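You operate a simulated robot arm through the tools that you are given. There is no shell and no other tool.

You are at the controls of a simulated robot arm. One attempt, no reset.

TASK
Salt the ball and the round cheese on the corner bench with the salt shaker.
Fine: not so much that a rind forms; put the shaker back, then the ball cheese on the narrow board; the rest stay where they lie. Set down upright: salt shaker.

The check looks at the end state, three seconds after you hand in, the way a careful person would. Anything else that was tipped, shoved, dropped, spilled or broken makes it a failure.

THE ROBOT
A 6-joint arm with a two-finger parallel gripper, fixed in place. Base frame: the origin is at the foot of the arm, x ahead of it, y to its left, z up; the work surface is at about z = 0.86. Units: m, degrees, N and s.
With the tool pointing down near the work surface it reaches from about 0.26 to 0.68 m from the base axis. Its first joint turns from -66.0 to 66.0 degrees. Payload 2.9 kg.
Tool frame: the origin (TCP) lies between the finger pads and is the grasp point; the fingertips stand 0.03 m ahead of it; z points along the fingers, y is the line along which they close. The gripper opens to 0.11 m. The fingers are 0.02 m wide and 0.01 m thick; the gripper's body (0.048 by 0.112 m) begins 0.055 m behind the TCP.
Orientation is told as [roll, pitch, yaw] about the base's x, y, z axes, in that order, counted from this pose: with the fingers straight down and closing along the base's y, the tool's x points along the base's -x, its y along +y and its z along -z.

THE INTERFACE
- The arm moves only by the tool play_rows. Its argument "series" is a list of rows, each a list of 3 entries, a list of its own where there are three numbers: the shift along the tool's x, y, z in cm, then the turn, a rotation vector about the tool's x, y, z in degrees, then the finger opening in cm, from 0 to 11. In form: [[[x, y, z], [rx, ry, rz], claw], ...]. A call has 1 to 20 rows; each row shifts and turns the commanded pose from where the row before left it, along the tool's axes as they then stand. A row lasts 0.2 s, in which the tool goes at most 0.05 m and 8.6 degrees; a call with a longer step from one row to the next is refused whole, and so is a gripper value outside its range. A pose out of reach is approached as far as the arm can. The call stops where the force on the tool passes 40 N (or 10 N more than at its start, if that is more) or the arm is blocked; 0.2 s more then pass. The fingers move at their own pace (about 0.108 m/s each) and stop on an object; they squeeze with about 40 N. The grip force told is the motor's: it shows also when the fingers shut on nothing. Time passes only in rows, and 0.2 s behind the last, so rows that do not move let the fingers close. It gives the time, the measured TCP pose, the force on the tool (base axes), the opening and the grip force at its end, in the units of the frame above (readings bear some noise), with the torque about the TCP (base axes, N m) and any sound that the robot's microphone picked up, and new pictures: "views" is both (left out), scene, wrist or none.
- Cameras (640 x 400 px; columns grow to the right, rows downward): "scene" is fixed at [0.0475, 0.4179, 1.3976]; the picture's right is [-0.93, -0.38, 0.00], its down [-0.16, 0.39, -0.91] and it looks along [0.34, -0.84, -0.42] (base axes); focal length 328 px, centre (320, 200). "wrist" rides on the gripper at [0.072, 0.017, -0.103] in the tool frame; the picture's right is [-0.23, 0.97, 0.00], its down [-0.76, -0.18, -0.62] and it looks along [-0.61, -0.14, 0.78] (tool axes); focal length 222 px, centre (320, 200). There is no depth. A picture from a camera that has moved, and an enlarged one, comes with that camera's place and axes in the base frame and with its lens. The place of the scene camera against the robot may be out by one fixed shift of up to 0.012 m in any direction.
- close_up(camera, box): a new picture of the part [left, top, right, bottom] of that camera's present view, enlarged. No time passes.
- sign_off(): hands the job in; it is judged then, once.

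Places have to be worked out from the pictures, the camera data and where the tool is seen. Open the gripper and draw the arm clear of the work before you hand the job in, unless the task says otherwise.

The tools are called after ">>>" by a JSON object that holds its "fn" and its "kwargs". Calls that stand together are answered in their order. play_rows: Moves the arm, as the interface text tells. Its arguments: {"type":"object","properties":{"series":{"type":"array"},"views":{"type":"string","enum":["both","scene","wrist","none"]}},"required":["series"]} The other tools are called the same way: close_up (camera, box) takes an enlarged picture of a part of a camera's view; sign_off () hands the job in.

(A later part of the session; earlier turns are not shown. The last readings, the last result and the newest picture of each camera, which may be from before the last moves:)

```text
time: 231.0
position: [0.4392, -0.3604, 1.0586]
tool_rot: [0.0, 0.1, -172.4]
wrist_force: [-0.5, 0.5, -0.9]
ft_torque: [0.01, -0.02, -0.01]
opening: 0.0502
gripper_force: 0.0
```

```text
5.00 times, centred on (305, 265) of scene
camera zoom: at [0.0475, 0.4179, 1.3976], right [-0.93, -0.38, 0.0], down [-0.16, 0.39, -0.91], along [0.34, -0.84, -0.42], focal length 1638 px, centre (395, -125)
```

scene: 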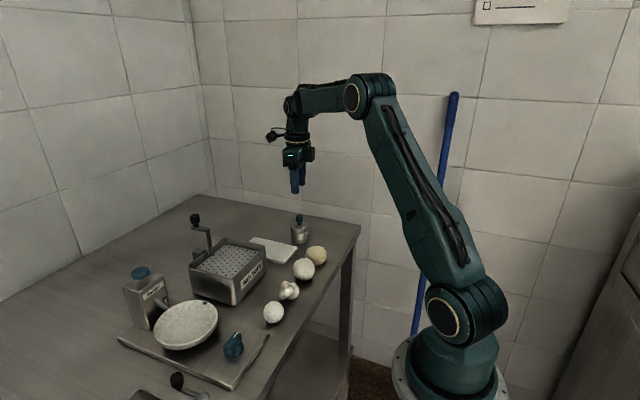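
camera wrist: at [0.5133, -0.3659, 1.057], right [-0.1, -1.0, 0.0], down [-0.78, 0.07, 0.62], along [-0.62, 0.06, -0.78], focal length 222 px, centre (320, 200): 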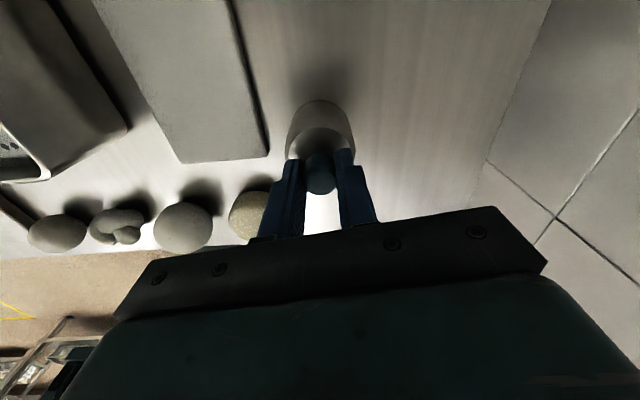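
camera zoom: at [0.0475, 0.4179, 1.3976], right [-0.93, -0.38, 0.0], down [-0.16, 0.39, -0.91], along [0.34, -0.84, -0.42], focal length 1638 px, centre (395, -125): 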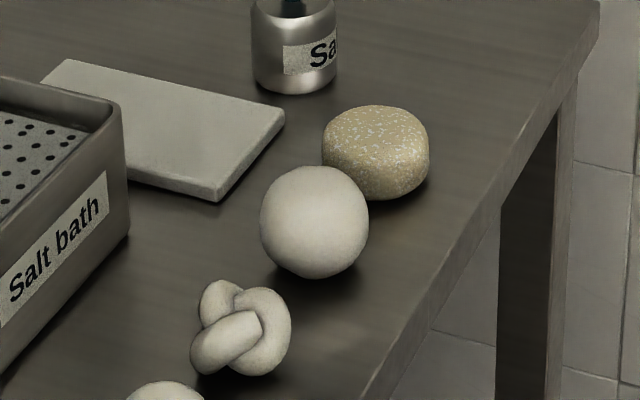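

By t=231 neither cheese changed further, so the round's change came from the sideways burst while held upright by the knob (with 1-3 s lag), stable since. I take the shaker by the knob again.

>>> {"fn": "play_rows", "kwargs": {"series": [[[0, 0, 4], [0, 0, 0], 5], [[0, 0, 4], [0, 0, 0], 5], [[0, 0, 2], [0, 0, 0], 5], [[0, 0, 0.9], [0, 0, 0], 5], [[0, 0, 0], [0, 0, 0], 5], [[0, 0, 0], [0, 0, 0], 3.5], [[0, 0, 0], [0, 0, 0], 2.5], [[0, 0, 0], [0, 0, 0], 1.6], [[0, 0, 0], [0, 0, 0], 1.6], [[0, 0, 0], [0, 0, 0], 1.6]]}}

>>> {"fn": "close_up", "kwargs": {"camera": "scene", "box": [275, 195, 325, 250]}}

```text
time: 233.2
position: [0.4393, -0.3595, 0.9506]
tool_rot: [0.0, 0.0, -172.3]
wrist_force: [-0.2, -0.8, 0.0]
ft_torque: [0.0, -0.02, -0.01]
opening: 0.0205
gripper_force: 40.3
camera wrist: at [0.5136, -0.3678, 1.0524], right [-0.1, -1.0, 0.0], down [-0.78, 0.07, 0.62], along [-0.62, 0.06, -0.78], focal length 222 px, centre (320, 200)
```

scene: 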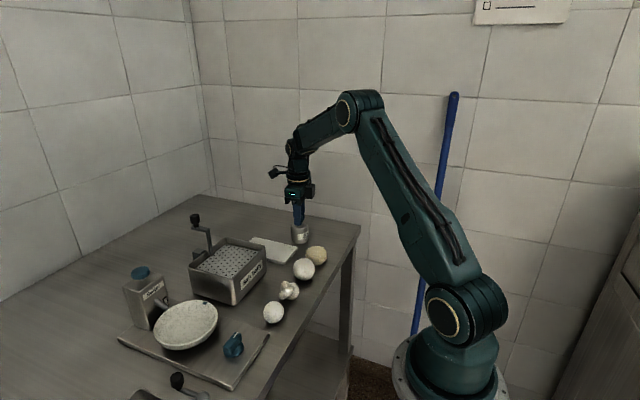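
wrist: 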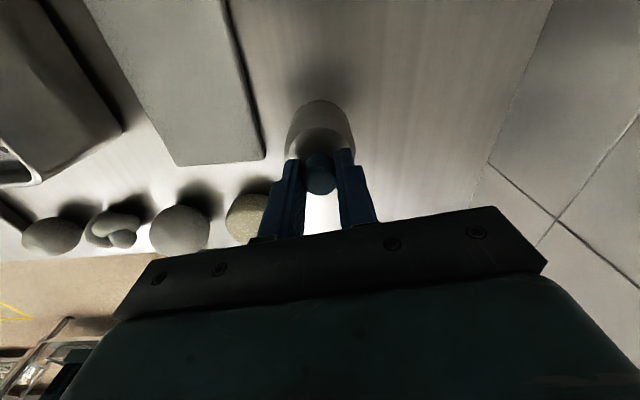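

```text
7.27 times, centred on (300, 222) of scene
camera zoom: at [0.0475, 0.4179, 1.3976], right [-0.93, -0.38, 0.0], down [-0.16, 0.39, -0.91], along [0.34, -0.84, -0.42], focal length 2382 px, centre (466, 36)
```

zoom: 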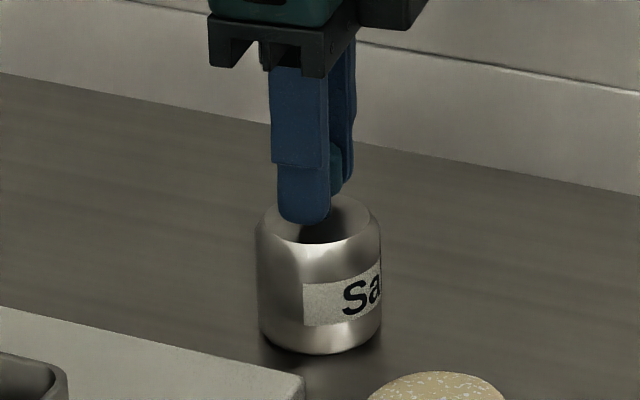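

Gripped. I carry it smoothly to above the ball again, same height (~2.4 cm gap).

>>> {"fn": "play_rows", "kwargs": {"series": [[[0, 0, -2], [0, 0, 0], 1.6], [[0, 0, -3.5], [0, 0, 0], 1.6], [[0, 0, -3.5], [0, 0, 0], 1.6], [[0, 0, -3.5], [0, 0, 0], 1.6], [[0, 0, -3.5], [0, 0, 0], 1.6], [[-1.65, -4.2, 0], [0, 0, 0], 1.6], [[-1.65, -4.2, 0], [0, 0, 0], 1.6], [[-1.65, -4.2, 0], [0, 0, 0], 1.6], [[-1.65, -4.2, 0], [0, 0, 0], 1.6], [[0, 0, 0], [0, 0, 0], 1.6], [[0, 0, 2], [0, 0, 0], 1.6], [[0, 0, 2], [0, 0, 0], 1.6], [[0, 0, 2], [0, 0, 0], 1.6], [[0, 0, 2.2], [0, 0, 0], 1.6], [[0, 0, 0], [0, 0, 0], 1.6]]}}

>>> {"fn": "close_up", "kwargs": {"camera": "scene", "box": [265, 225, 345, 305]}}

```text
time: 236.4
position: [0.3528, -0.2014, 1.0284]
tool_rot: [0.1, 0.0, -172.3]
wrist_force: [-1.0, -0.5, -1.1]
ft_torque: [-0.03, -0.01, -0.04]
opening: 0.0206
gripper_force: 40.4
camera wrist: at [0.4259, -0.209, 1.1312], right [-0.1, -1.0, 0.0], down [-0.78, 0.07, 0.62], along [-0.62, 0.06, -0.78], focal length 222 px, centre (320, 200)
```

scene: 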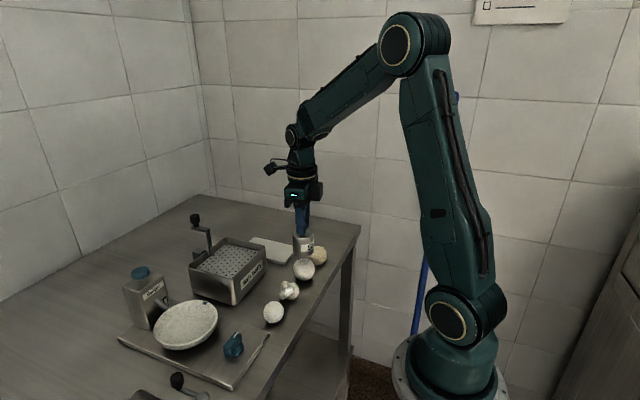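
wrist: 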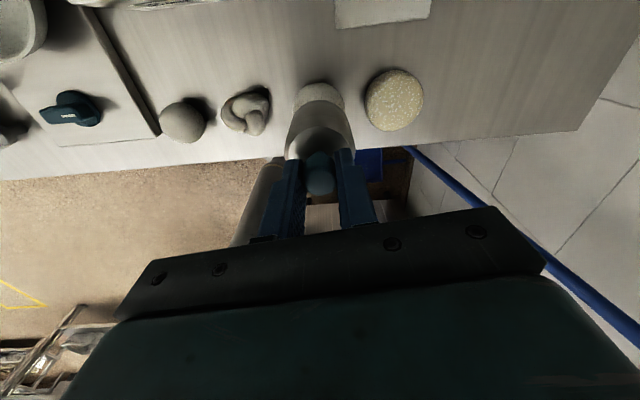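

```text
5.00 times, centred on (305, 265) of scene
camera zoom: at [0.0475, 0.4179, 1.3976], right [-0.93, -0.38, 0.0], down [-0.16, 0.39, -0.91], along [0.34, -0.84, -0.42], focal length 1638 px, centre (395, -125)
```

zoom: 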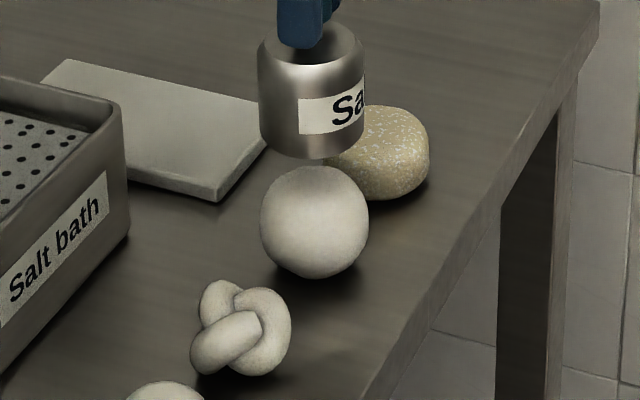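

I do a sideways burst along x this time (away from the round): ±2.2 cm with four reversals, then hold still 3 s.

>>> {"fn": "play_rows", "kwargs": {"series": [[[2.2, 0, 0], [0, 0, 0], 1.6], [[-4.4, 0, 0], [0, 0, 0], 1.6], [[4.4, 0, 0], [0, 0, 0], 1.6], [[-4.4, 0, 0], [0, 0, 0], 1.6], [[2.2, 0, 0], [0, 0, 0], 1.6], [[0, 0, 0], [0, 0, 0], 1.6], [[0, 0, 0], [0, 0, 0], 1.6], [[0, 0, 0], [0, 0, 0], 1.6], [[0, 0, 0], [0, 0, 0], 1.6], [[0, 0, 0], [0, 0, 0], 1.6], [[0, 0, 0], [0, 0, 0], 1.6], [[0, 0, 0], [0, 0, 0], 1.6], [[0, 0, 0], [0, 0, 0], 1.6], [[0, 0, 0], [0, 0, 0], 1.6], [[0, 0, 0], [0, 0, 0], 1.6], [[0, 0, 0], [0, 0, 0], 1.6], [[0, 0, 0], [0, 0, 0], 1.6], [[0, 0, 0], [0, 0, 0], 1.6], [[0, 0, 0], [0, 0, 0], 1.6], [[0, 0, 0], [0, 0, 0], 1.6]], "views": "none"}}

>>> {"fn": "close_up", "kwargs": {"camera": "scene", "box": [265, 225, 345, 305]}}

```text
time: 240.6
position: [0.3528, -0.2006, 1.028]
tool_rot: [-0.1, 0.1, -172.2]
wrist_force: [-0.4, 0.4, -1.3]
ft_torque: [0.03, 0.01, 0.03]
opening: 0.0207
gripper_force: 40.4
```

```text
5.00 times, centred on (305, 265) of scene
camera zoom: at [0.0475, 0.4179, 1.3976], right [-0.93, -0.38, 0.0], down [-0.16, 0.39, -0.91], along [0.34, -0.84, -0.42], focal length 1638 px, centre (395, -125)
```

zoom: 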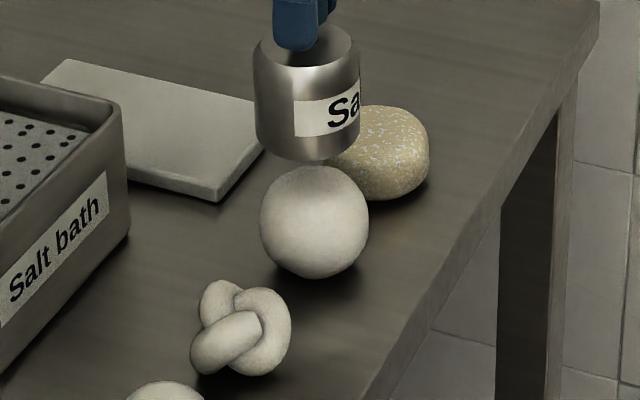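

No change. My gap over the ball (≈2.4-2.6 cm) was slightly larger than over the round (≈2.3 cm), and all the earlier failures had larger gaps, so closeness probably matters. I lower to ~1 cm above the ball and check the gap.

>>> {"fn": "play_rows", "kwargs": {"series": [[[0, 0, 0.7], [0, 0, 0], 1.6], [[0, 0, 0.6], [0, 0, 0], 1.6], [[0, 0, 0], [0, 0, 0], 1.6]], "views": "none"}}

>>> {"fn": "close_up", "kwargs": {"camera": "scene", "box": [280, 225, 330, 290]}}

```text
time: 241.4
position: [0.353, -0.2013, 1.0143]
tool_rot: [0.0, 0.1, -172.3]
wrist_force: [-0.2, 0.3, -1.4]
ft_torque: [0.01, 0.0, 0.03]
opening: 0.0205
gripper_force: 39.9
```

```text
6.15 times, centred on (305, 258) of scene
camera zoom: at [0.0475, 0.4179, 1.3976], right [-0.93, -0.38, 0.0], down [-0.16, 0.39, -0.91], along [0.34, -0.84, -0.42], focal length 2016 px, centre (412, -154)
```

zoom: 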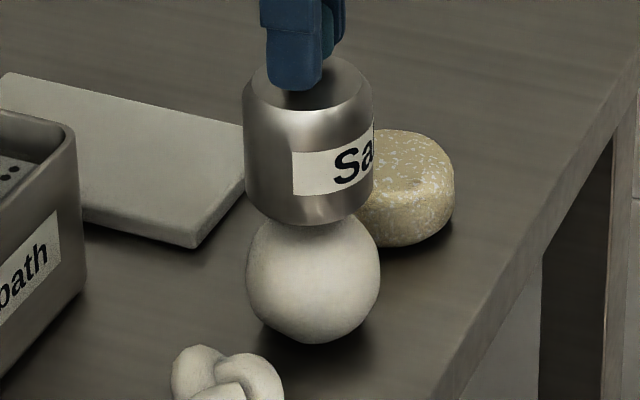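

About 1 cm gap. I give one small vertical shake (3 cm up-down) and wait ~7 s.

>>> {"fn": "play_rows", "kwargs": {"series": [[[0, 0, -3], [0, 0, 0], 1.6], [[0, 0, 3], [0, 0, 0], 1.6], [[0, 0, 0], [0, 0, 0], 1.6], [[0, 0, 0], [0, 0, 0], 1.6], [[0, 0, 0], [0, 0, 0], 1.6], [[0, 0, 0], [0, 0, 0], 1.6], [[0, 0, 0], [0, 0, 0], 1.6], [[0, 0, 0], [0, 0, 0], 1.6], [[0, 0, 0], [0, 0, 0], 1.6], [[0, 0, 0], [0, 0, 0], 1.6], [[0, 0, 0], [0, 0, 0], 1.6], [[0, 0, 0], [0, 0, 0], 1.6], [[0, 0, 0], [0, 0, 0], 1.6], [[0, 0, 0], [0, 0, 0], 1.6], [[0, 0, 0], [0, 0, 0], 1.6], [[0, 0, 0], [0, 0, 0], 1.6], [[0, 0, 0], [0, 0, 0], 1.6], [[0, 0, 0], [0, 0, 0], 1.6], [[0, 0, 0], [0, 0, 0], 1.6], [[0, 0, 0], [0, 0, 0], 1.6]], "views": "none"}}

>>> {"fn": "close_up", "kwargs": {"camera": "scene", "box": [265, 225, 345, 305]}}

>>> {"fn": "play_rows", "kwargs": {"series": [[[0, 0, 0], [0, 0, 0], 1.6], [[0, 0, 0], [0, 0, 0], 1.6], [[0, 0, 0], [0, 0, 0], 1.6], [[0, 0, 0], [0, 0, 0], 1.6], [[0, 0, 0], [0, 0, 0], 1.6], [[0, 0, 0], [0, 0, 0], 1.6], [[0, 0, 0], [0, 0, 0], 1.6], [[0, 0, 0], [0, 0, 0], 1.6], [[0, 0, 0], [0, 0, 0], 1.6], [[0, 0, 0], [0, 0, 0], 1.6], [[0, 0, 0], [0, 0, 0], 1.6], [[0, 0, 0], [0, 0, 0], 1.6], [[0, 0, 0], [0, 0, 0], 1.6], [[0, 0, 0], [0, 0, 0], 1.6], [[0, 0, 0], [0, 0, 0], 1.6], [[0, 0, 0], [0, 0, 0], 1.6], [[0, 0, 0], [0, 0, 0], 1.6], [[0, 0, 0], [0, 0, 0], 1.6]], "views": "none"}}

>>> {"fn": "close_up", "kwargs": {"camera": "scene", "box": [265, 225, 345, 305]}}

```text
time: 245.6
position: [0.3519, -0.2009, 1.015]
tool_rot: [0.0, 0.1, -172.3]
wrist_force: [0.4, 0.1, -1.1]
ft_torque: [-0.02, -0.02, -0.03]
opening: 0.0208
gripper_force: 39.9
```

```text
5.00 times, centred on (305, 265) of scene
camera zoom: at [0.0475, 0.4179, 1.3976], right [-0.93, -0.38, 0.0], down [-0.16, 0.39, -0.91], along [0.34, -0.84, -0.42], focal length 1638 px, centre (395, -125)
```

zoom: 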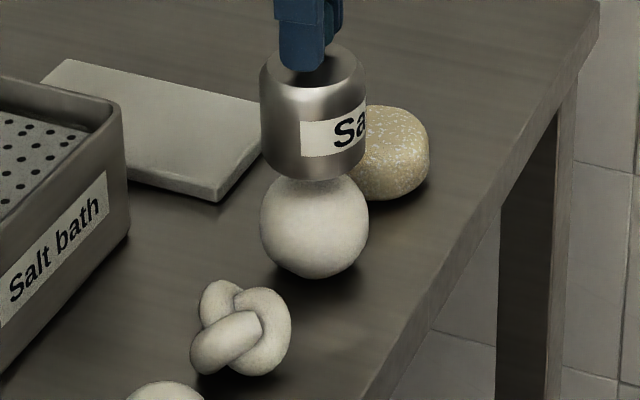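

```text
time: 249.4
position: [0.3521, -0.2017, 1.0146]
tool_rot: [0.0, 0.1, -172.3]
wrist_force: [-0.6, -0.4, -1.9]
ft_torque: [0.01, 0.0, -0.01]
opening: 0.0206
gripper_force: 40.2
```

```text
5.00 times, centred on (305, 265) of scene
camera zoom: at [0.0475, 0.4179, 1.3976], right [-0.93, -0.38, 0.0], down [-0.16, 0.39, -0.91], along [0.34, -0.84, -0.42], focal length 1638 px, centre (395, -125)
```

zoom: 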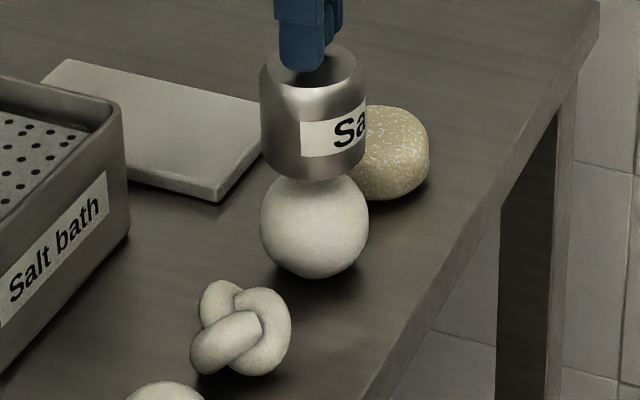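

No change. I replicate the exact burst that preceded the round's change: three full sideways strokes along y, then up and away, and look after.

>>> {"fn": "play_rows", "kwargs": {"series": [[[0, 0, -0.6], [0, 0, 0], 1.6], [[0, 2.2, 0], [0, 0, 0], 1.6], [[0, -4.4, 0], [0, 0, 0], 1.6], [[0, 4.4, 0], [0, 0, 0], 1.6], [[0, -4.4, 0], [0, 0, 0], 1.6], [[0, 4.4, 0], [0, 0, 0], 1.6], [[0, -2.2, 0], [0, 0, 0], 1.6], [[0, 0, -4.5], [0, 0, 0], 1.6], [[0, 0, 0], [0, 0, 0], 1.6], [[0, 0, 0], [0, 0, 0], 1.6], [[0, 0, 0], [0, 0, 0], 1.6], [[0, 0, 0], [0, 0, 0], 1.6], [[0, 0, 0], [0, 0, 0], 1.6], [[0, 0, 0], [0, 0, 0], 1.6], [[0, 0, 0], [0, 0, 0], 1.6], [[0, 0, 0], [0, 0, 0], 1.6], [[0, 0, 0], [0, 0, 0], 1.6], [[0, 0, 0], [0, 0, 0], 1.6], [[0, 0, 0], [0, 0, 0], 1.6], [[0, 0, 0], [0, 0, 0], 1.6]], "views": "none"}}

>>> {"fn": "close_up", "kwargs": {"camera": "scene", "box": [265, 225, 345, 305]}}

>>> {"fn": "play_rows", "kwargs": {"series": [[[0, 0, 0], [0, 0, 0], 1.6], [[0, 0, 0], [0, 0, 0], 1.6], [[0, 0, 0], [0, 0, 0], 1.6], [[0, 0, 0], [0, 0, 0], 1.6], [[0, 0, 0], [0, 0, 0], 1.6], [[0, 0, 0], [0, 0, 0], 1.6], [[0, 0, 0], [0, 0, 0], 1.6], [[0, 0, 0], [0, 0, 0], 1.6], [[0, 0, 0], [0, 0, 0], 1.6], [[0, 0, 0], [0, 0, 0], 1.6], [[0, 0, 0], [0, 0, 0], 1.6], [[0, 0, 0], [0, 0, 0], 1.6], [[0, 0, 0], [0, 0, 0], 1.6], [[0, 0, 0], [0, 0, 0], 1.6]], "views": "none"}}

>>> {"fn": "close_up", "kwargs": {"camera": "scene", "box": [265, 225, 345, 305]}}

```text
time: 253.6
position: [0.3522, -0.2021, 1.065]
tool_rot: [-0.1, 0.2, -172.2]
wrist_force: [-0.4, 0.0, -0.9]
ft_torque: [0.02, 0.01, -0.01]
opening: 0.0208
gripper_force: 40.3
```

```text
5.00 times, centred on (305, 265) of scene
camera zoom: at [0.0475, 0.4179, 1.3976], right [-0.93, -0.38, 0.0], down [-0.16, 0.39, -0.91], along [0.34, -0.84, -0.42], focal length 1638 px, centre (395, -125)
```

zoom: 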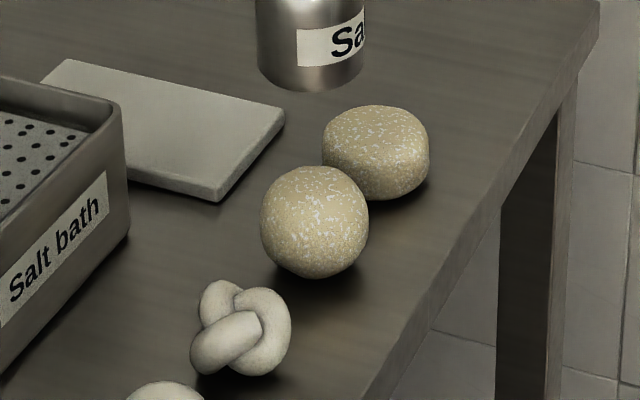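

```text
time: 256.6
position: [0.3521, -0.2025, 1.0645]
tool_rot: [0.0, 0.1, -172.3]
wrist_force: [-0.1, -0.4, -1.8]
ft_torque: [0.0, 0.0, 0.0]
opening: 0.0206
gripper_force: 39.7
```

```text
5.00 times, centred on (305, 265) of scene
camera zoom: at [0.0475, 0.4179, 1.3976], right [-0.93, -0.38, 0.0], down [-0.16, 0.39, -0.91], along [0.34, -0.84, -0.42], focal length 1638 px, centre (395, -125)
```

zoom: 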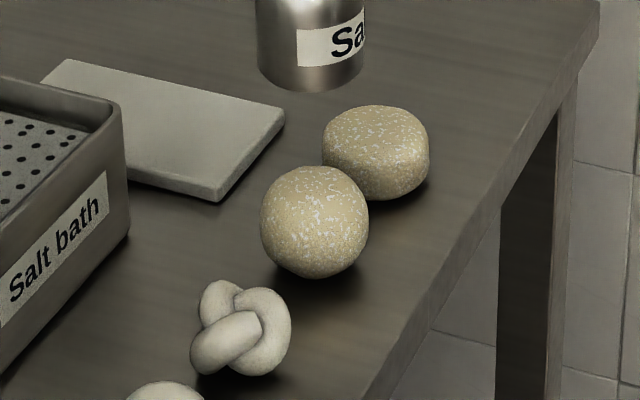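

The ball now shows the same salted look as the round after that one burst, and it is stable. I stop salting and carry the shaker back smoothly, going out over the board side so as not to pass over the cheeses.

>>> {"fn": "play_rows", "kwargs": {"series": [[[0, 0, -1.5], [0, 0, 0], 1.6], [[3, 0, 0], [0, 0, 0], 1.6], [[3, 0, 0], [0, 0, 0], 1.6], [[2.8, 0, 0], [0, 0, 0], 1.6], [[-0.57, 4.19, 0], [0, 0, 0], 1.6], [[-0.57, 4.19, 0], [0, 0, 0], 1.6], [[-0.57, 4.19, 0], [0, 0, 0], 1.6], [[-0.57, 4.19, 0], [0, 0, 0], 1.6], [[0, 0, 0], [0, 0, 0], 1.6], [[0, 0, 3.5], [0, 0, 0], 1.6], [[0, 0, 3.5], [0, 0, 0], 1.6], [[0, 0, 3.5], [0, 0, 0], 1.6], [[0, 0, 1.8], [0, 0, 0], 1.6], [[0, 0, 0], [0, 0, 0], 1.6]]}}

>>> {"fn": "close_up", "kwargs": {"camera": "scene", "box": [265, 205, 345, 305]}}

```text
time: 259.6
position: [0.4378, -0.3611, 0.9576]
tool_rot: [-0.1, 0.1, -172.3]
wrist_force: [0.5, 0.4, -0.2]
ft_torque: [0.02, -0.01, 0.0]
opening: 0.0207
gripper_force: 39.8
camera wrist: at [0.5118, -0.3678, 1.0606], right [-0.1, -1.0, 0.0], down [-0.78, 0.07, 0.62], along [-0.62, 0.06, -0.78], focal length 222 px, centre (320, 200)
```

scene: 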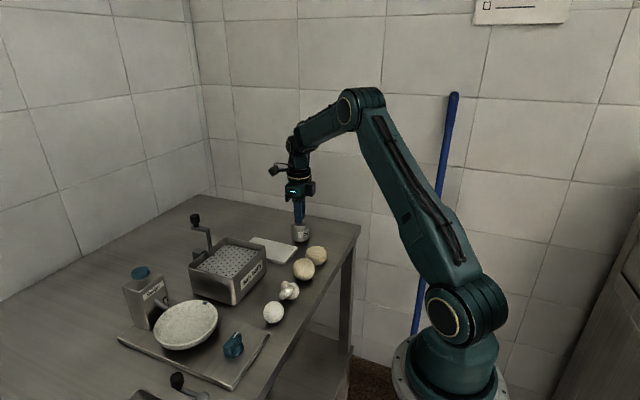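
wrist: 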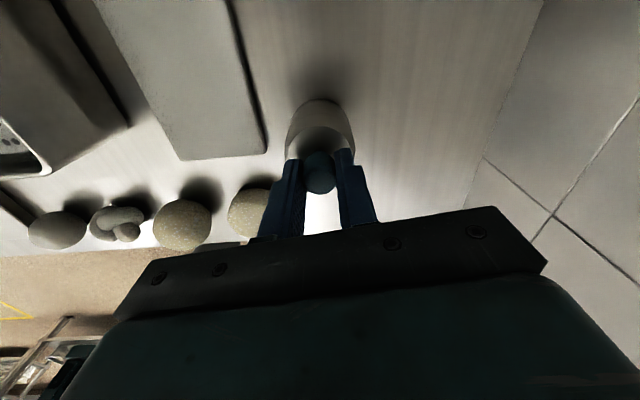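

```text
4.00 times, centred on (305, 255) of scene
camera zoom: at [0.0475, 0.4179, 1.3976], right [-0.93, -0.38, 0.0], down [-0.16, 0.39, -0.91], along [0.34, -0.84, -0.42], focal length 1310 px, centre (380, -20)
```

zoom: 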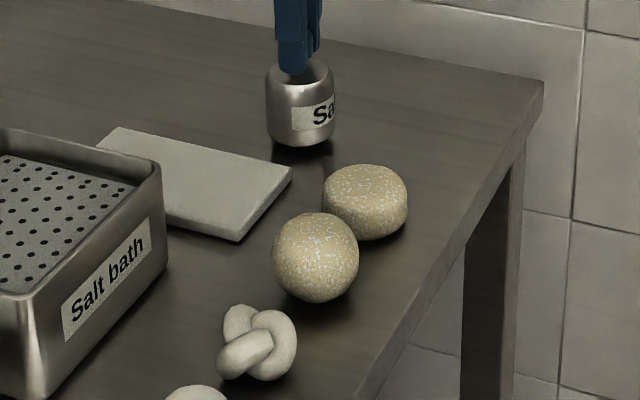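

8 mm left. I lower gently to contact.

>>> {"fn": "play_rows", "kwargs": {"series": [[[0, 0, 0.5], [0, 0, 0], 1.6], [[0, 0, 0.3], [0, 0, 0], 1.6], [[0, 0, 0], [0, 0, 0], 1.6]], "views": "none"}}

```text
time: 260.4
position: [0.4382, -0.3596, 0.9503]
tool_rot: [-0.1, 0.0, -172.3]
wrist_force: [0.6, -0.2, 0.0]
ft_torque: [-0.02, 0.0, -0.03]
opening: 0.0205
gripper_force: 40.8
```

>>> {"fn": "play_rows", "kwargs": {"series": [[[0, 0, 0.15], [0, 0, 0], 1.6], [[0, 0, 0], [0, 0, 0], 1.6]], "views": "none"}}

```text
time: 261.0
position: [0.4394, -0.3593, 0.9506]
tool_rot: [0.1, 0.2, -172.3]
wrist_force: [-0.8, 2.5, 11.2]
ft_torque: [0.12, 0.29, 0.0]
opening: 0.0206
gripper_force: 40.6
```

The shaker stands on the bench (11 N contact). I release the knob, rise clear and check it.

>>> {"fn": "play_rows", "kwargs": {"series": [[[0, 0, 0], [0, 0, 0], 3], [[0, 0, 0], [0, 0, 0], 5], [[0, 0, 0], [0, 0, 0], 5], [[0, 0, -2], [0, 0, 0], 5], [[0, 0, -3.5], [0, 0, 0], 5], [[0, 0, -4], [0, 0, 0], 5], [[0, 0, -4], [0, 0, 0], 5], [[0, 0, 0], [0, 0, 0], 5]]}}

>>> {"fn": "close_up", "kwargs": {"camera": "scene", "box": [265, 205, 345, 305]}}

```text
time: 262.8
position: [0.4383, -0.3591, 1.0817]
tool_rot: [0.0, 0.1, -172.4]
wrist_force: [-0.7, -0.1, -0.4]
ft_torque: [-0.01, 0.0, 0.01]
opening: 0.0502
gripper_force: 0.0
camera wrist: at [0.5122, -0.3654, 1.1849], right [-0.1, -1.0, 0.0], down [-0.78, 0.07, 0.62], along [-0.62, 0.06, -0.78], focal length 222 px, centre (320, 200)
```

scene: 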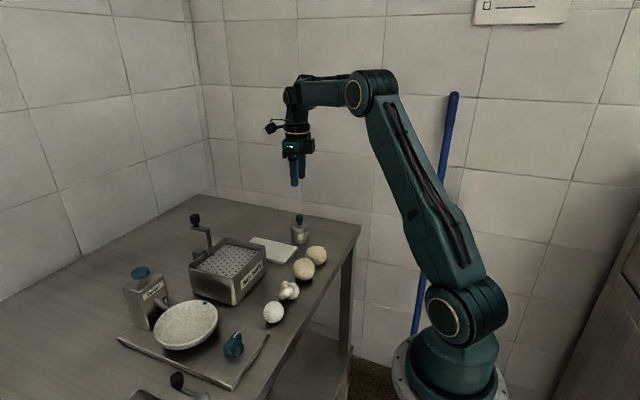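
wrist: 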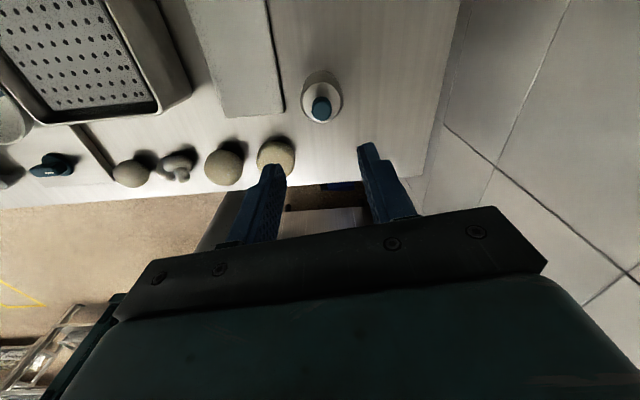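

```text
4.00 times, centred on (305, 255) of scene
camera zoom: at [0.0475, 0.4179, 1.3976], right [-0.93, -0.38, 0.0], down [-0.16, 0.39, -0.91], along [0.34, -0.84, -0.42], focal length 1310 px, centre (380, -20)
```

zoom: 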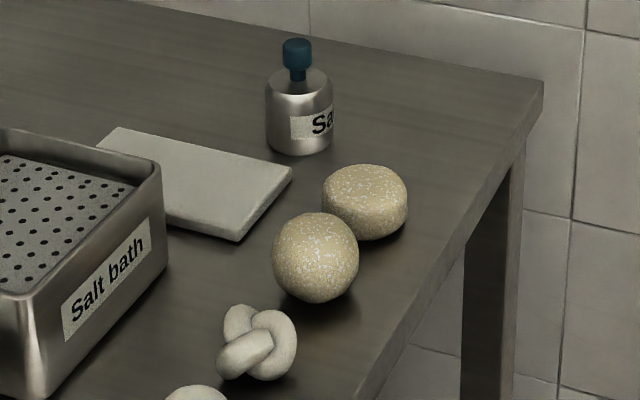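

The shaker is upright at its original place, both cheeses salted. Now for the ball: I turn the gripper to yaw -90 (fingers closing along x, clear of the neighbours) and move above the ball.

>>> {"fn": "play_rows", "kwargs": {"series": [[[0, 0, 0], [0, 0, -8.23], 8], [[0, 0, 0], [0, 0, -8.23], 8], [[0, 0, 0], [0, 0, -8.23], 8], [[0, 0, 0], [0, 0, -8.23], 8], [[0, 0, 0], [0, 0, -8.23], 8], [[0, 0, 0], [0, 0, -8.23], 8], [[0, 0, 0], [0, 0, -8.23], 8], [[0, 0, 0], [0, 0, -8.23], 8], [[0, 0, 0], [0, 0, -8.23], 8], [[0, 0, 0], [0, 0, -8.23], 8], [[3.98, -2.18, 0.3], [0, 0, 0], 8], [[3.98, -2.18, 0.3], [0, 0, 0], 8], [[3.98, -2.18, 0.3], [0, 0, 0], 8], [[3.98, -2.18, 0.3], [0, 0, 0], 8], [[0, 0, 0], [0, 0, 0], 8]]}}

>>> {"fn": "close_up", "kwargs": {"camera": "wrist", "box": [220, 60, 420, 240]}}

```text
time: 266.0
position: [0.3511, -0.2001, 1.0731]
tool_rot: [0.3, 0.0, -90.0]
wrist_force: [-0.5, -0.4, 1.0]
ft_torque: [0.02, -0.01, 0.01]
opening: 0.0801
gripper_force: 0.0
camera wrist: at [0.3684, -0.1278, 1.1749], right [0.97, -0.23, 0.0], down [-0.18, -0.76, 0.62], along [-0.14, -0.61, -0.78], focal length 222 px, centre (320, 200)
```

scene: 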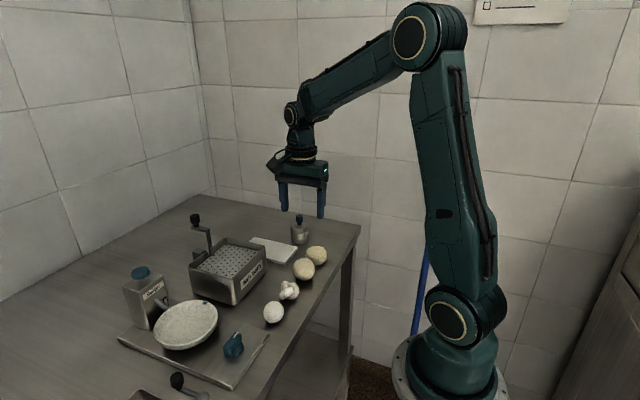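
wrist: 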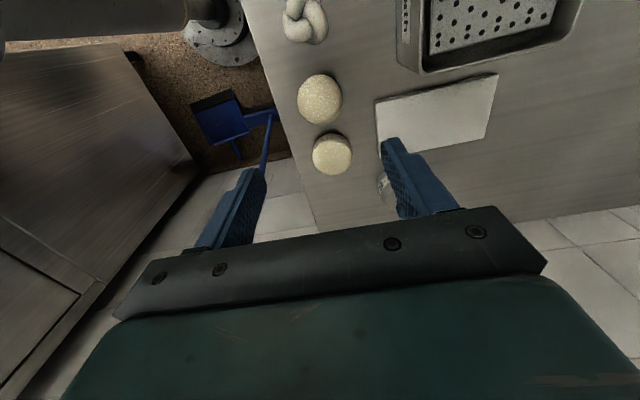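

```text
2.22 times, centred on (320, 150) of wrist
camera zoom: at [0.3684, -0.1278, 1.1749], right [0.97, -0.23, 0.0], down [-0.18, -0.76, 0.62], along [-0.14, -0.61, -0.78], focal length 494 px, centre (320, 311)
```

zoom: 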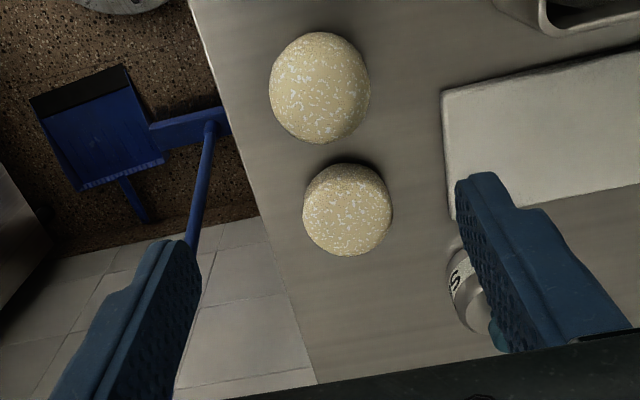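

The ball is at (0.3525,-0.201). I descend 12 cm with the fingers open 8 cm and check.

>>> {"fn": "play_rows", "kwargs": {"series": [[[-0.1, 0.14, 4], [0, 0, 0], 8], [[0, 0, 4], [0, 0, 0], 8], [[0, 0, 4], [0, 0, 0], 8], [[0, 0, 0], [0, 0, 0], 8]]}}

>>> {"fn": "close_up", "kwargs": {"camera": "scene", "box": [265, 205, 345, 305]}}

>>> {"fn": "close_up", "kwargs": {"camera": "wrist", "box": [220, 60, 420, 240]}}

```text
time: 267.0
position: [0.3507, -0.2026, 0.9518]
tool_rot: [0.2, -0.1, -90.0]
wrist_force: [0.2, -0.3, -0.3]
ft_torque: [-0.03, 0.02, 0.01]
opening: 0.0801
gripper_force: 0.1
camera wrist: at [0.3683, -0.1308, 1.0546], right [0.97, -0.23, 0.0], down [-0.18, -0.76, 0.62], along [-0.14, -0.61, -0.78], focal length 222 px, centre (320, 200)
```

scene: 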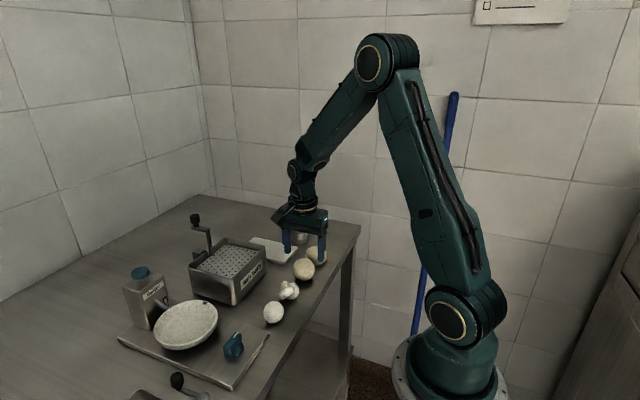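
wrist: 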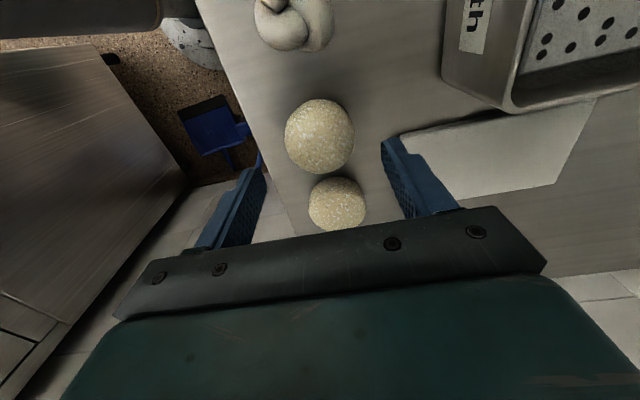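

```text
4.00 times, centred on (305, 255) of scene
camera zoom: at [0.0475, 0.4179, 1.3976], right [-0.93, -0.38, 0.0], down [-0.16, 0.39, -0.91], along [0.34, -0.84, -0.42], focal length 1310 px, centre (380, -20)
```

zoom: 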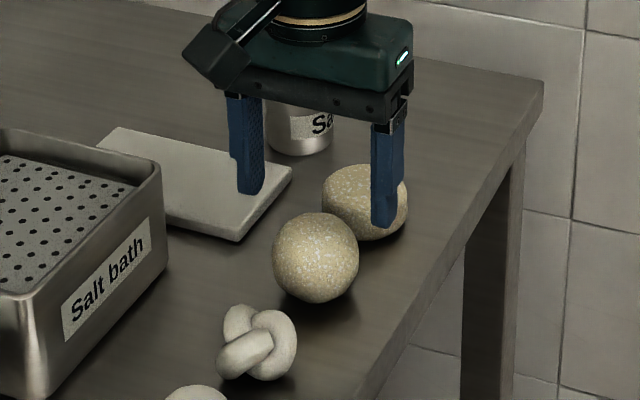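

```text
2.22 times, centred on (320, 150) of wrist
camera zoom: at [0.3683, -0.1308, 1.0546], right [0.97, -0.23, 0.0], down [-0.18, -0.76, 0.62], along [-0.14, -0.61, -0.78], focal length 494 px, centre (320, 311)
```

zoom: 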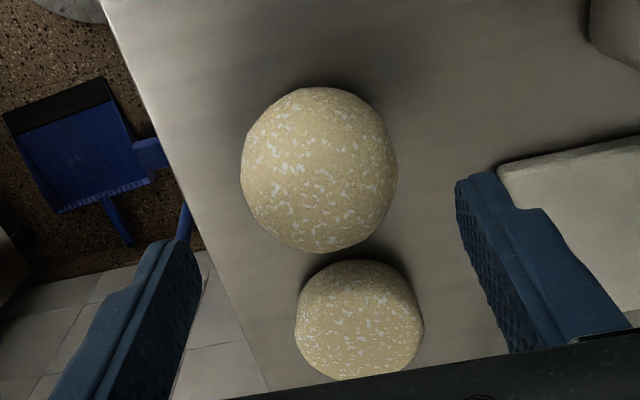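

Centred within 3 mm. I adjust and descend to TCP z≈0.895 around the ball.

>>> {"fn": "play_rows", "kwargs": {"series": [[[0.25, 0.1, 2.5], [0, 0, 0], 8], [[0, 0, 2], [0, 0, 0], 8], [[0, 0, 1.1], [0, 0, 0], 8], [[0, 0, 0], [0, 0, 0], 8]]}}

>>> {"fn": "close_up", "kwargs": {"camera": "scene", "box": [265, 205, 345, 305]}}

```text
time: 268.0
position: [0.3533, -0.2002, 0.8937]
tool_rot: [0.1, -0.1, -90.0]
wrist_force: [-0.3, -1.1, 0.5]
ft_torque: [-0.02, -0.05, -0.01]
opening: 0.08
gripper_force: 0.1
camera wrist: at [0.3699, -0.1279, 0.9972], right [0.97, -0.23, 0.0], down [-0.18, -0.76, 0.62], along [-0.14, -0.61, -0.78], focal length 222 px, centre (320, 200)
```

scene: 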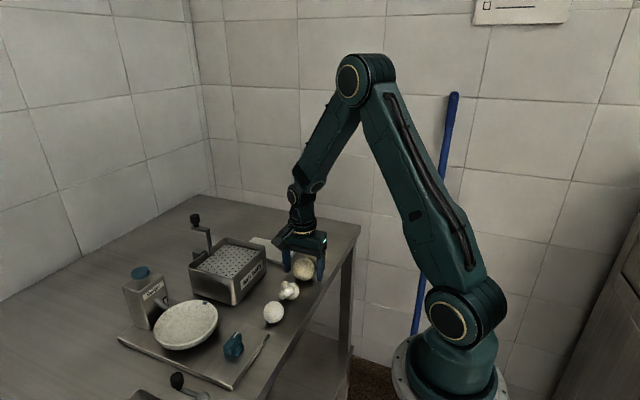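
wrist: 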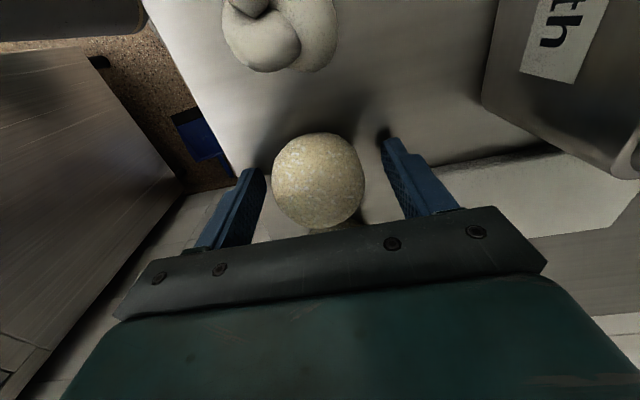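

```text
4.00 times, centred on (305, 255) of scene
camera zoom: at [0.0475, 0.4179, 1.3976], right [-0.93, -0.38, 0.0], down [-0.16, 0.39, -0.91], along [0.34, -0.84, -0.42], focal length 1310 px, centre (380, -20)
```

zoom: 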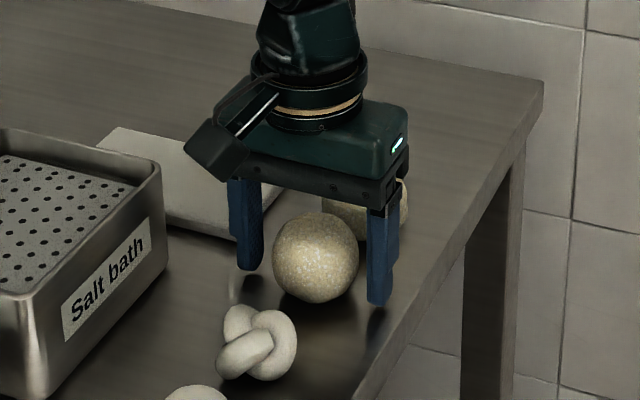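

The ball is between the fingers. I close gently.

>>> {"fn": "play_rows", "kwargs": {"series": [[[0, 0, 0], [0, 0, 0], 7], [[0, 0, 0], [0, 0, 0], 6.2], [[0, 0, 0], [0, 0, 0], 5.6], [[0, 0, 0], [0, 0, 0], 5.3], [[0, 0, 0], [0, 0, 0], 5.3], [[0, 0, 0], [0, 0, 0], 5.3]], "views": "wrist"}}

```text
time: 269.4
position: [0.3528, -0.2008, 0.8947]
tool_rot: [0.1, 0.0, -90.0]
wrist_force: [0.7, -0.1, -0.6]
ft_torque: [-0.02, -0.01, 0.02]
opening: 0.0542
gripper_force: 40.0
camera wrist: at [0.3699, -0.128, 0.9973], right [0.97, -0.23, 0.0], down [-0.18, -0.76, 0.62], along [-0.14, -0.61, -0.78], focal length 222 px, centre (320, 200)
```

wrist: 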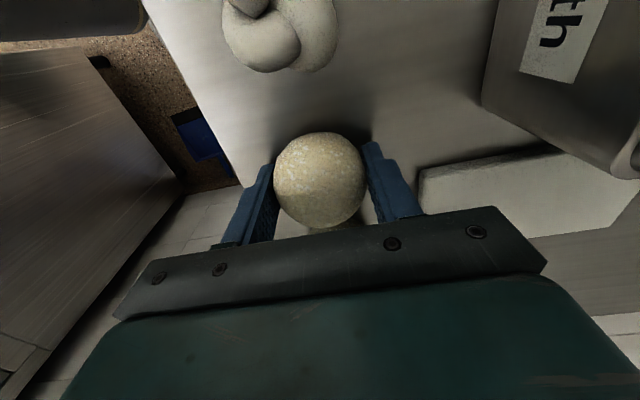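

Held (5.42 cm, 40 N). I lift gently and carry the ball over the board's centre at (0.4925,-0.2665).

>>> {"fn": "play_rows", "kwargs": {"series": [[[0, 0, -1], [0, 0, 0], 5.3], [[0, 0, -2.5], [0, 0, 0], 5.3], [[0, 0, -3], [0, 0, 0], 5.3], [[0, 0, -3], [0, 0, 0], 5.3], [[0, 0, -2.5], [0, 0, 0], 5.3], [[-1.65, 3.5, 0], [0, 0, 0], 5.3], [[-1.65, 3.5, 0], [0, 0, 0], 5.3], [[-1.65, 3.5, 0], [0, 0, 0], 5.3], [[-1.65, 3.5, 0], [0, 0, 0], 5.3], [[0, 0, 0], [0, 0, 0], 5.3]]}}

>>> {"fn": "close_up", "kwargs": {"camera": "scene", "box": [230, 185, 330, 285]}}

>>> {"fn": "close_up", "kwargs": {"camera": "wrist", "box": [220, 60, 460, 240]}}

```text
time: 271.6
position: [0.4962, -0.2652, 1.0168]
tool_rot: [0.1, 0.1, -90.0]
wrist_force: [0.4, -0.4, -1.1]
ft_torque: [0.0, 0.0, -0.02]
opening: 0.0543
gripper_force: 40.2
camera wrist: at [0.5126, -0.1933, 1.1185], right [0.97, -0.23, 0.0], down [-0.18, -0.76, 0.62], along [-0.14, -0.61, -0.78], focal length 222 px, centre (320, 200)
```

scene: 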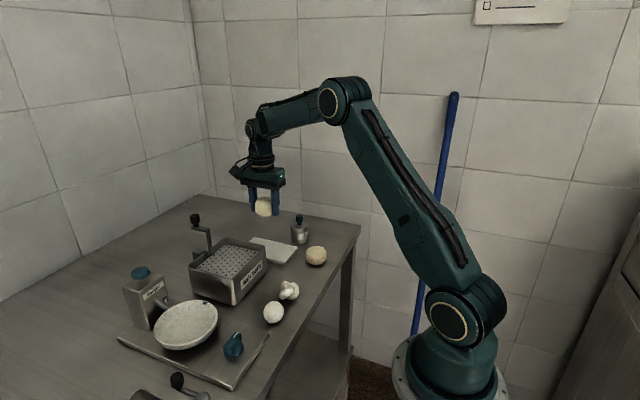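
wrist: 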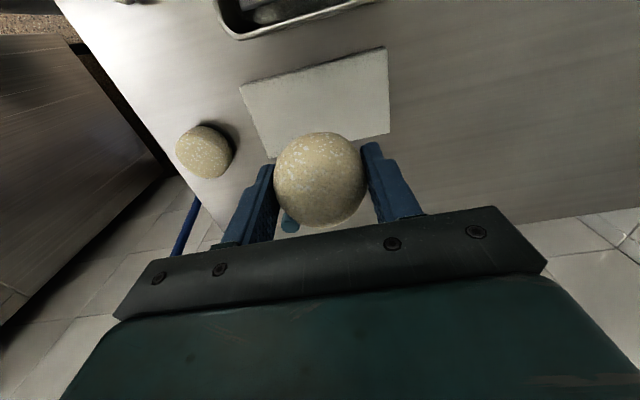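

```text
4.00 times, centred on (280, 235) of scene
camera zoom: at [0.0475, 0.4179, 1.3976], right [-0.93, -0.38, 0.0], down [-0.16, 0.39, -0.91], along [0.34, -0.84, -0.42], focal length 1310 px, centre (480, 60)
```

zoom: 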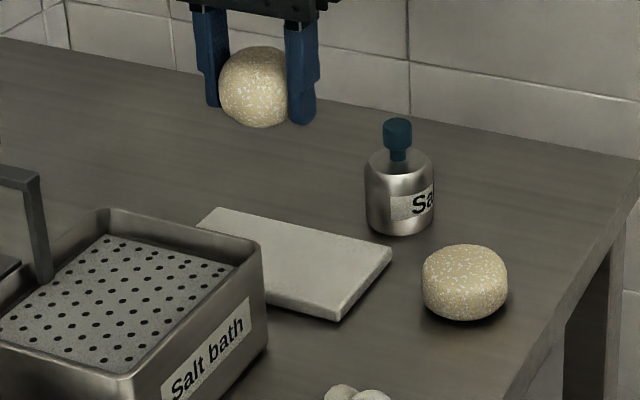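

```text
2.22 times, centred on (340, 150) of wrist
camera zoom: at [0.5126, -0.1933, 1.1185], right [0.97, -0.23, 0.0], down [-0.18, -0.76, 0.62], along [-0.14, -0.61, -0.78], focal length 494 px, centre (276, 311)
```

zoom: 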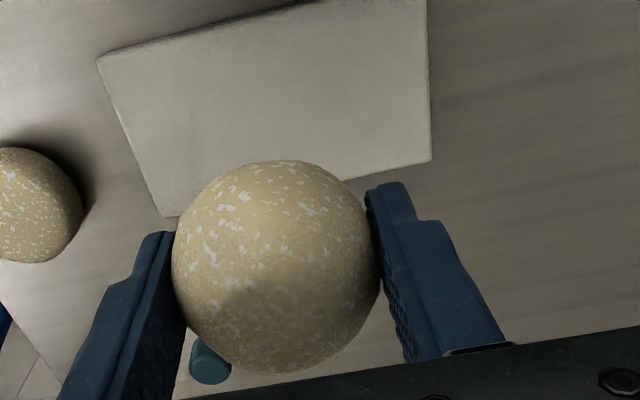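

The ball is over the board's centre. I lower it to about 1 cm above the board.

>>> {"fn": "play_rows", "kwargs": {"series": [[[0, 0, 3.5], [0, 0, 0], 5.3], [[0, 0, 3], [0, 0, 0], 5.3], [[0, 0, 2], [0, 0, 0], 5.3], [[0, 0, 1], [0, 0, 0], 5.3], [[0, 0, 0], [0, 0, 0], 5.3]]}}

>>> {"fn": "close_up", "kwargs": {"camera": "scene", "box": [230, 205, 330, 285]}}

```text
time: 272.8
position: [0.4944, -0.2663, 0.921]
tool_rot: [0.0, -0.1, -89.9]
wrist_force: [1.3, 0.0, -1.1]
ft_torque: [-0.02, -0.02, -0.04]
opening: 0.0544
gripper_force: 40.0
camera wrist: at [0.5107, -0.1941, 1.0232], right [0.97, -0.23, 0.0], down [-0.18, -0.76, 0.62], along [-0.14, -0.61, -0.78], focal length 222 px, centre (320, 200)
```

scene: 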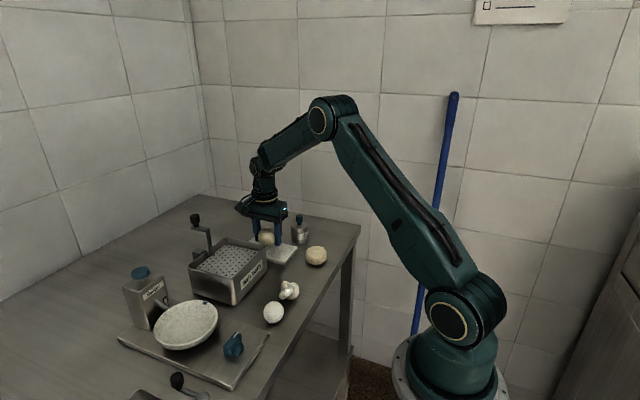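
wrist: 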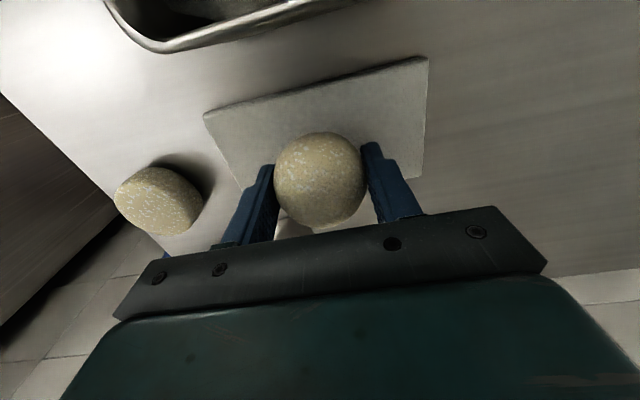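

```text
5.00 times, centred on (280, 245) of scene
camera zoom: at [0.0475, 0.4179, 1.3976], right [-0.93, -0.38, 0.0], down [-0.16, 0.39, -0.91], along [0.34, -0.84, -0.42], focal length 1638 px, centre (520, -25)
```

zoom: 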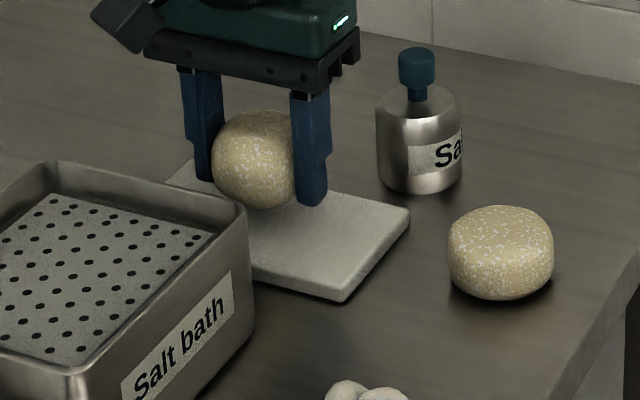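

Well placed above the board. I lower in small steps until the ball touches it.

>>> {"fn": "play_rows", "kwargs": {"series": [[[0, 0, 0.5], [0, 0, 0], 5.3], [[0, 0, 0.4], [0, 0, 0], 5.3], [[0, 0, 0], [0, 0, 0], 5.3]], "views": "none"}}

```text
time: 273.6
position: [0.4936, -0.2646, 0.9129]
tool_rot: [0.1, -0.1, -90.0]
wrist_force: [0.3, 0.5, -0.9]
ft_torque: [0.04, -0.01, 0.01]
opening: 0.0542
gripper_force: 39.7
```

>>> {"fn": "play_rows", "kwargs": {"series": [[[0, 0, 0.2], [0, 0, 0], 5.3], [[0, 0, 0], [0, 0, 0], 5.3]], "views": "none"}}

```text
time: 274.2
position: [0.4952, -0.266, 0.9103]
tool_rot: [0.2, 0.0, -90.0]
wrist_force: [-0.4, -0.7, -1.1]
ft_torque: [-0.01, 0.01, 0.01]
opening: 0.0543
gripper_force: 40.5
```

No contact yet; I lower 2 mm at a time.

>>> {"fn": "play_rows", "kwargs": {"series": [[[0, 0, 0.2], [0, 0, 0], 5.3], [[0, 0, 0], [0, 0, 0], 5.3]], "views": "none"}}

```text
time: 274.8
position: [0.4941, -0.2653, 0.9077]
tool_rot: [0.2, 0.0, -90.0]
wrist_force: [0.6, 0.2, -1.6]
ft_torque: [0.02, -0.02, -0.02]
opening: 0.0542
gripper_force: 39.6
```

>>> {"fn": "play_rows", "kwargs": {"series": [[[0, 0, 0.15], [0, 0, 0], 5.3], [[0, 0, 0], [0, 0, 0], 5.3]], "views": "none"}}

>>> {"fn": "close_up", "kwargs": {"camera": "scene", "box": [245, 215, 305, 275]}}

```text
time: 275.4
position: [0.4941, -0.2661, 0.9069]
tool_rot: [0.1, 0.1, -90.0]
wrist_force: [-0.6, 1.0, 2.6]
ft_torque: [0.05, 0.02, 0.02]
opening: 0.0543
gripper_force: 40.0
```

```text
6.67 times, centred on (275, 245) of scene
camera zoom: at [0.0474, 0.4179, 1.3975], right [-0.93, -0.38, 0.0], down [-0.16, 0.39, -0.91], along [0.34, -0.84, -0.42], focal length 2184 px, centre (620, -100)
```

zoom: 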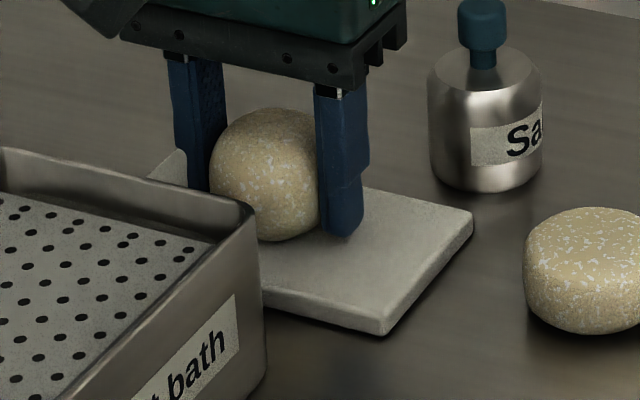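

Light contact with the board. I open slowly so the ball is not kicked, and let it settle.

>>> {"fn": "play_rows", "kwargs": {"series": [[[0, 0, 0], [0, 0, 0], 5.5], [[0, 0, 0], [0, 0, 0], 5.7], [[0, 0, 0], [0, 0, 0], 6.0], [[0, 0, 0], [0, 0, 0], 6.5], [[0, 0, 0], [0, 0, 0], 7.2], [[0, 0, 0], [0, 0, 0], 8], [[0, 0, 0], [0, 0, 0], 8], [[0, 0, 0], [0, 0, 0], 8]]}}

>>> {"fn": "close_up", "kwargs": {"camera": "scene", "box": [245, 215, 305, 275]}}

```text
time: 277.2
position: [0.4937, -0.2661, 0.9054]
tool_rot: [0.1, 0.0, -90.0]
wrist_force: [0.6, -0.4, -0.6]
ft_torque: [-0.01, 0.0, 0.01]
opening: 0.0801
gripper_force: 0.1
camera wrist: at [0.5111, -0.1937, 1.0089], right [0.97, -0.23, 0.0], down [-0.18, -0.76, 0.62], along [-0.14, -0.61, -0.78], focal length 222 px, centre (320, 200)
```

scene: 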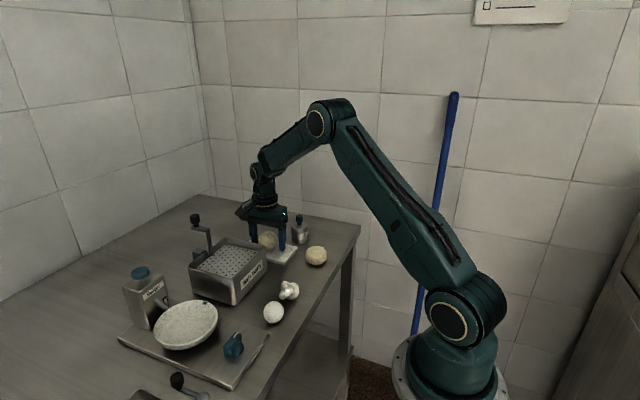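
wrist: 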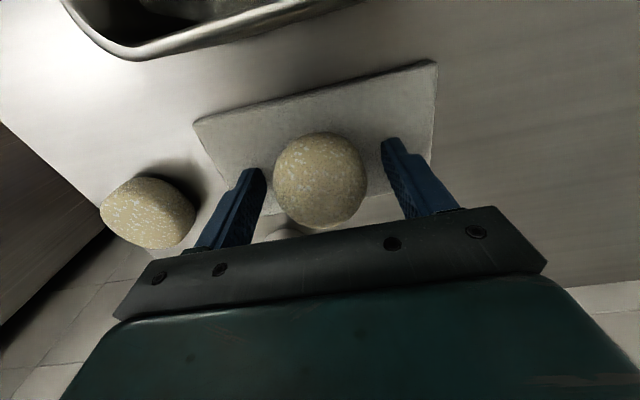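

```text
6.67 times, centred on (275, 245) of scene
camera zoom: at [0.0475, 0.4179, 1.3976], right [-0.93, -0.38, 0.0], down [-0.16, 0.39, -0.91], along [0.34, -0.84, -0.42], focal length 2184 px, centre (620, -100)
```

zoom: 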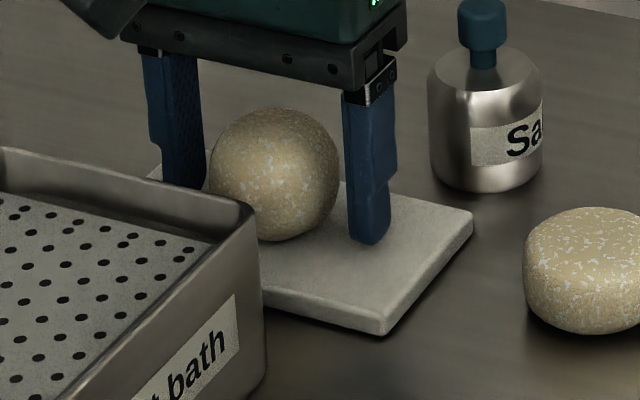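

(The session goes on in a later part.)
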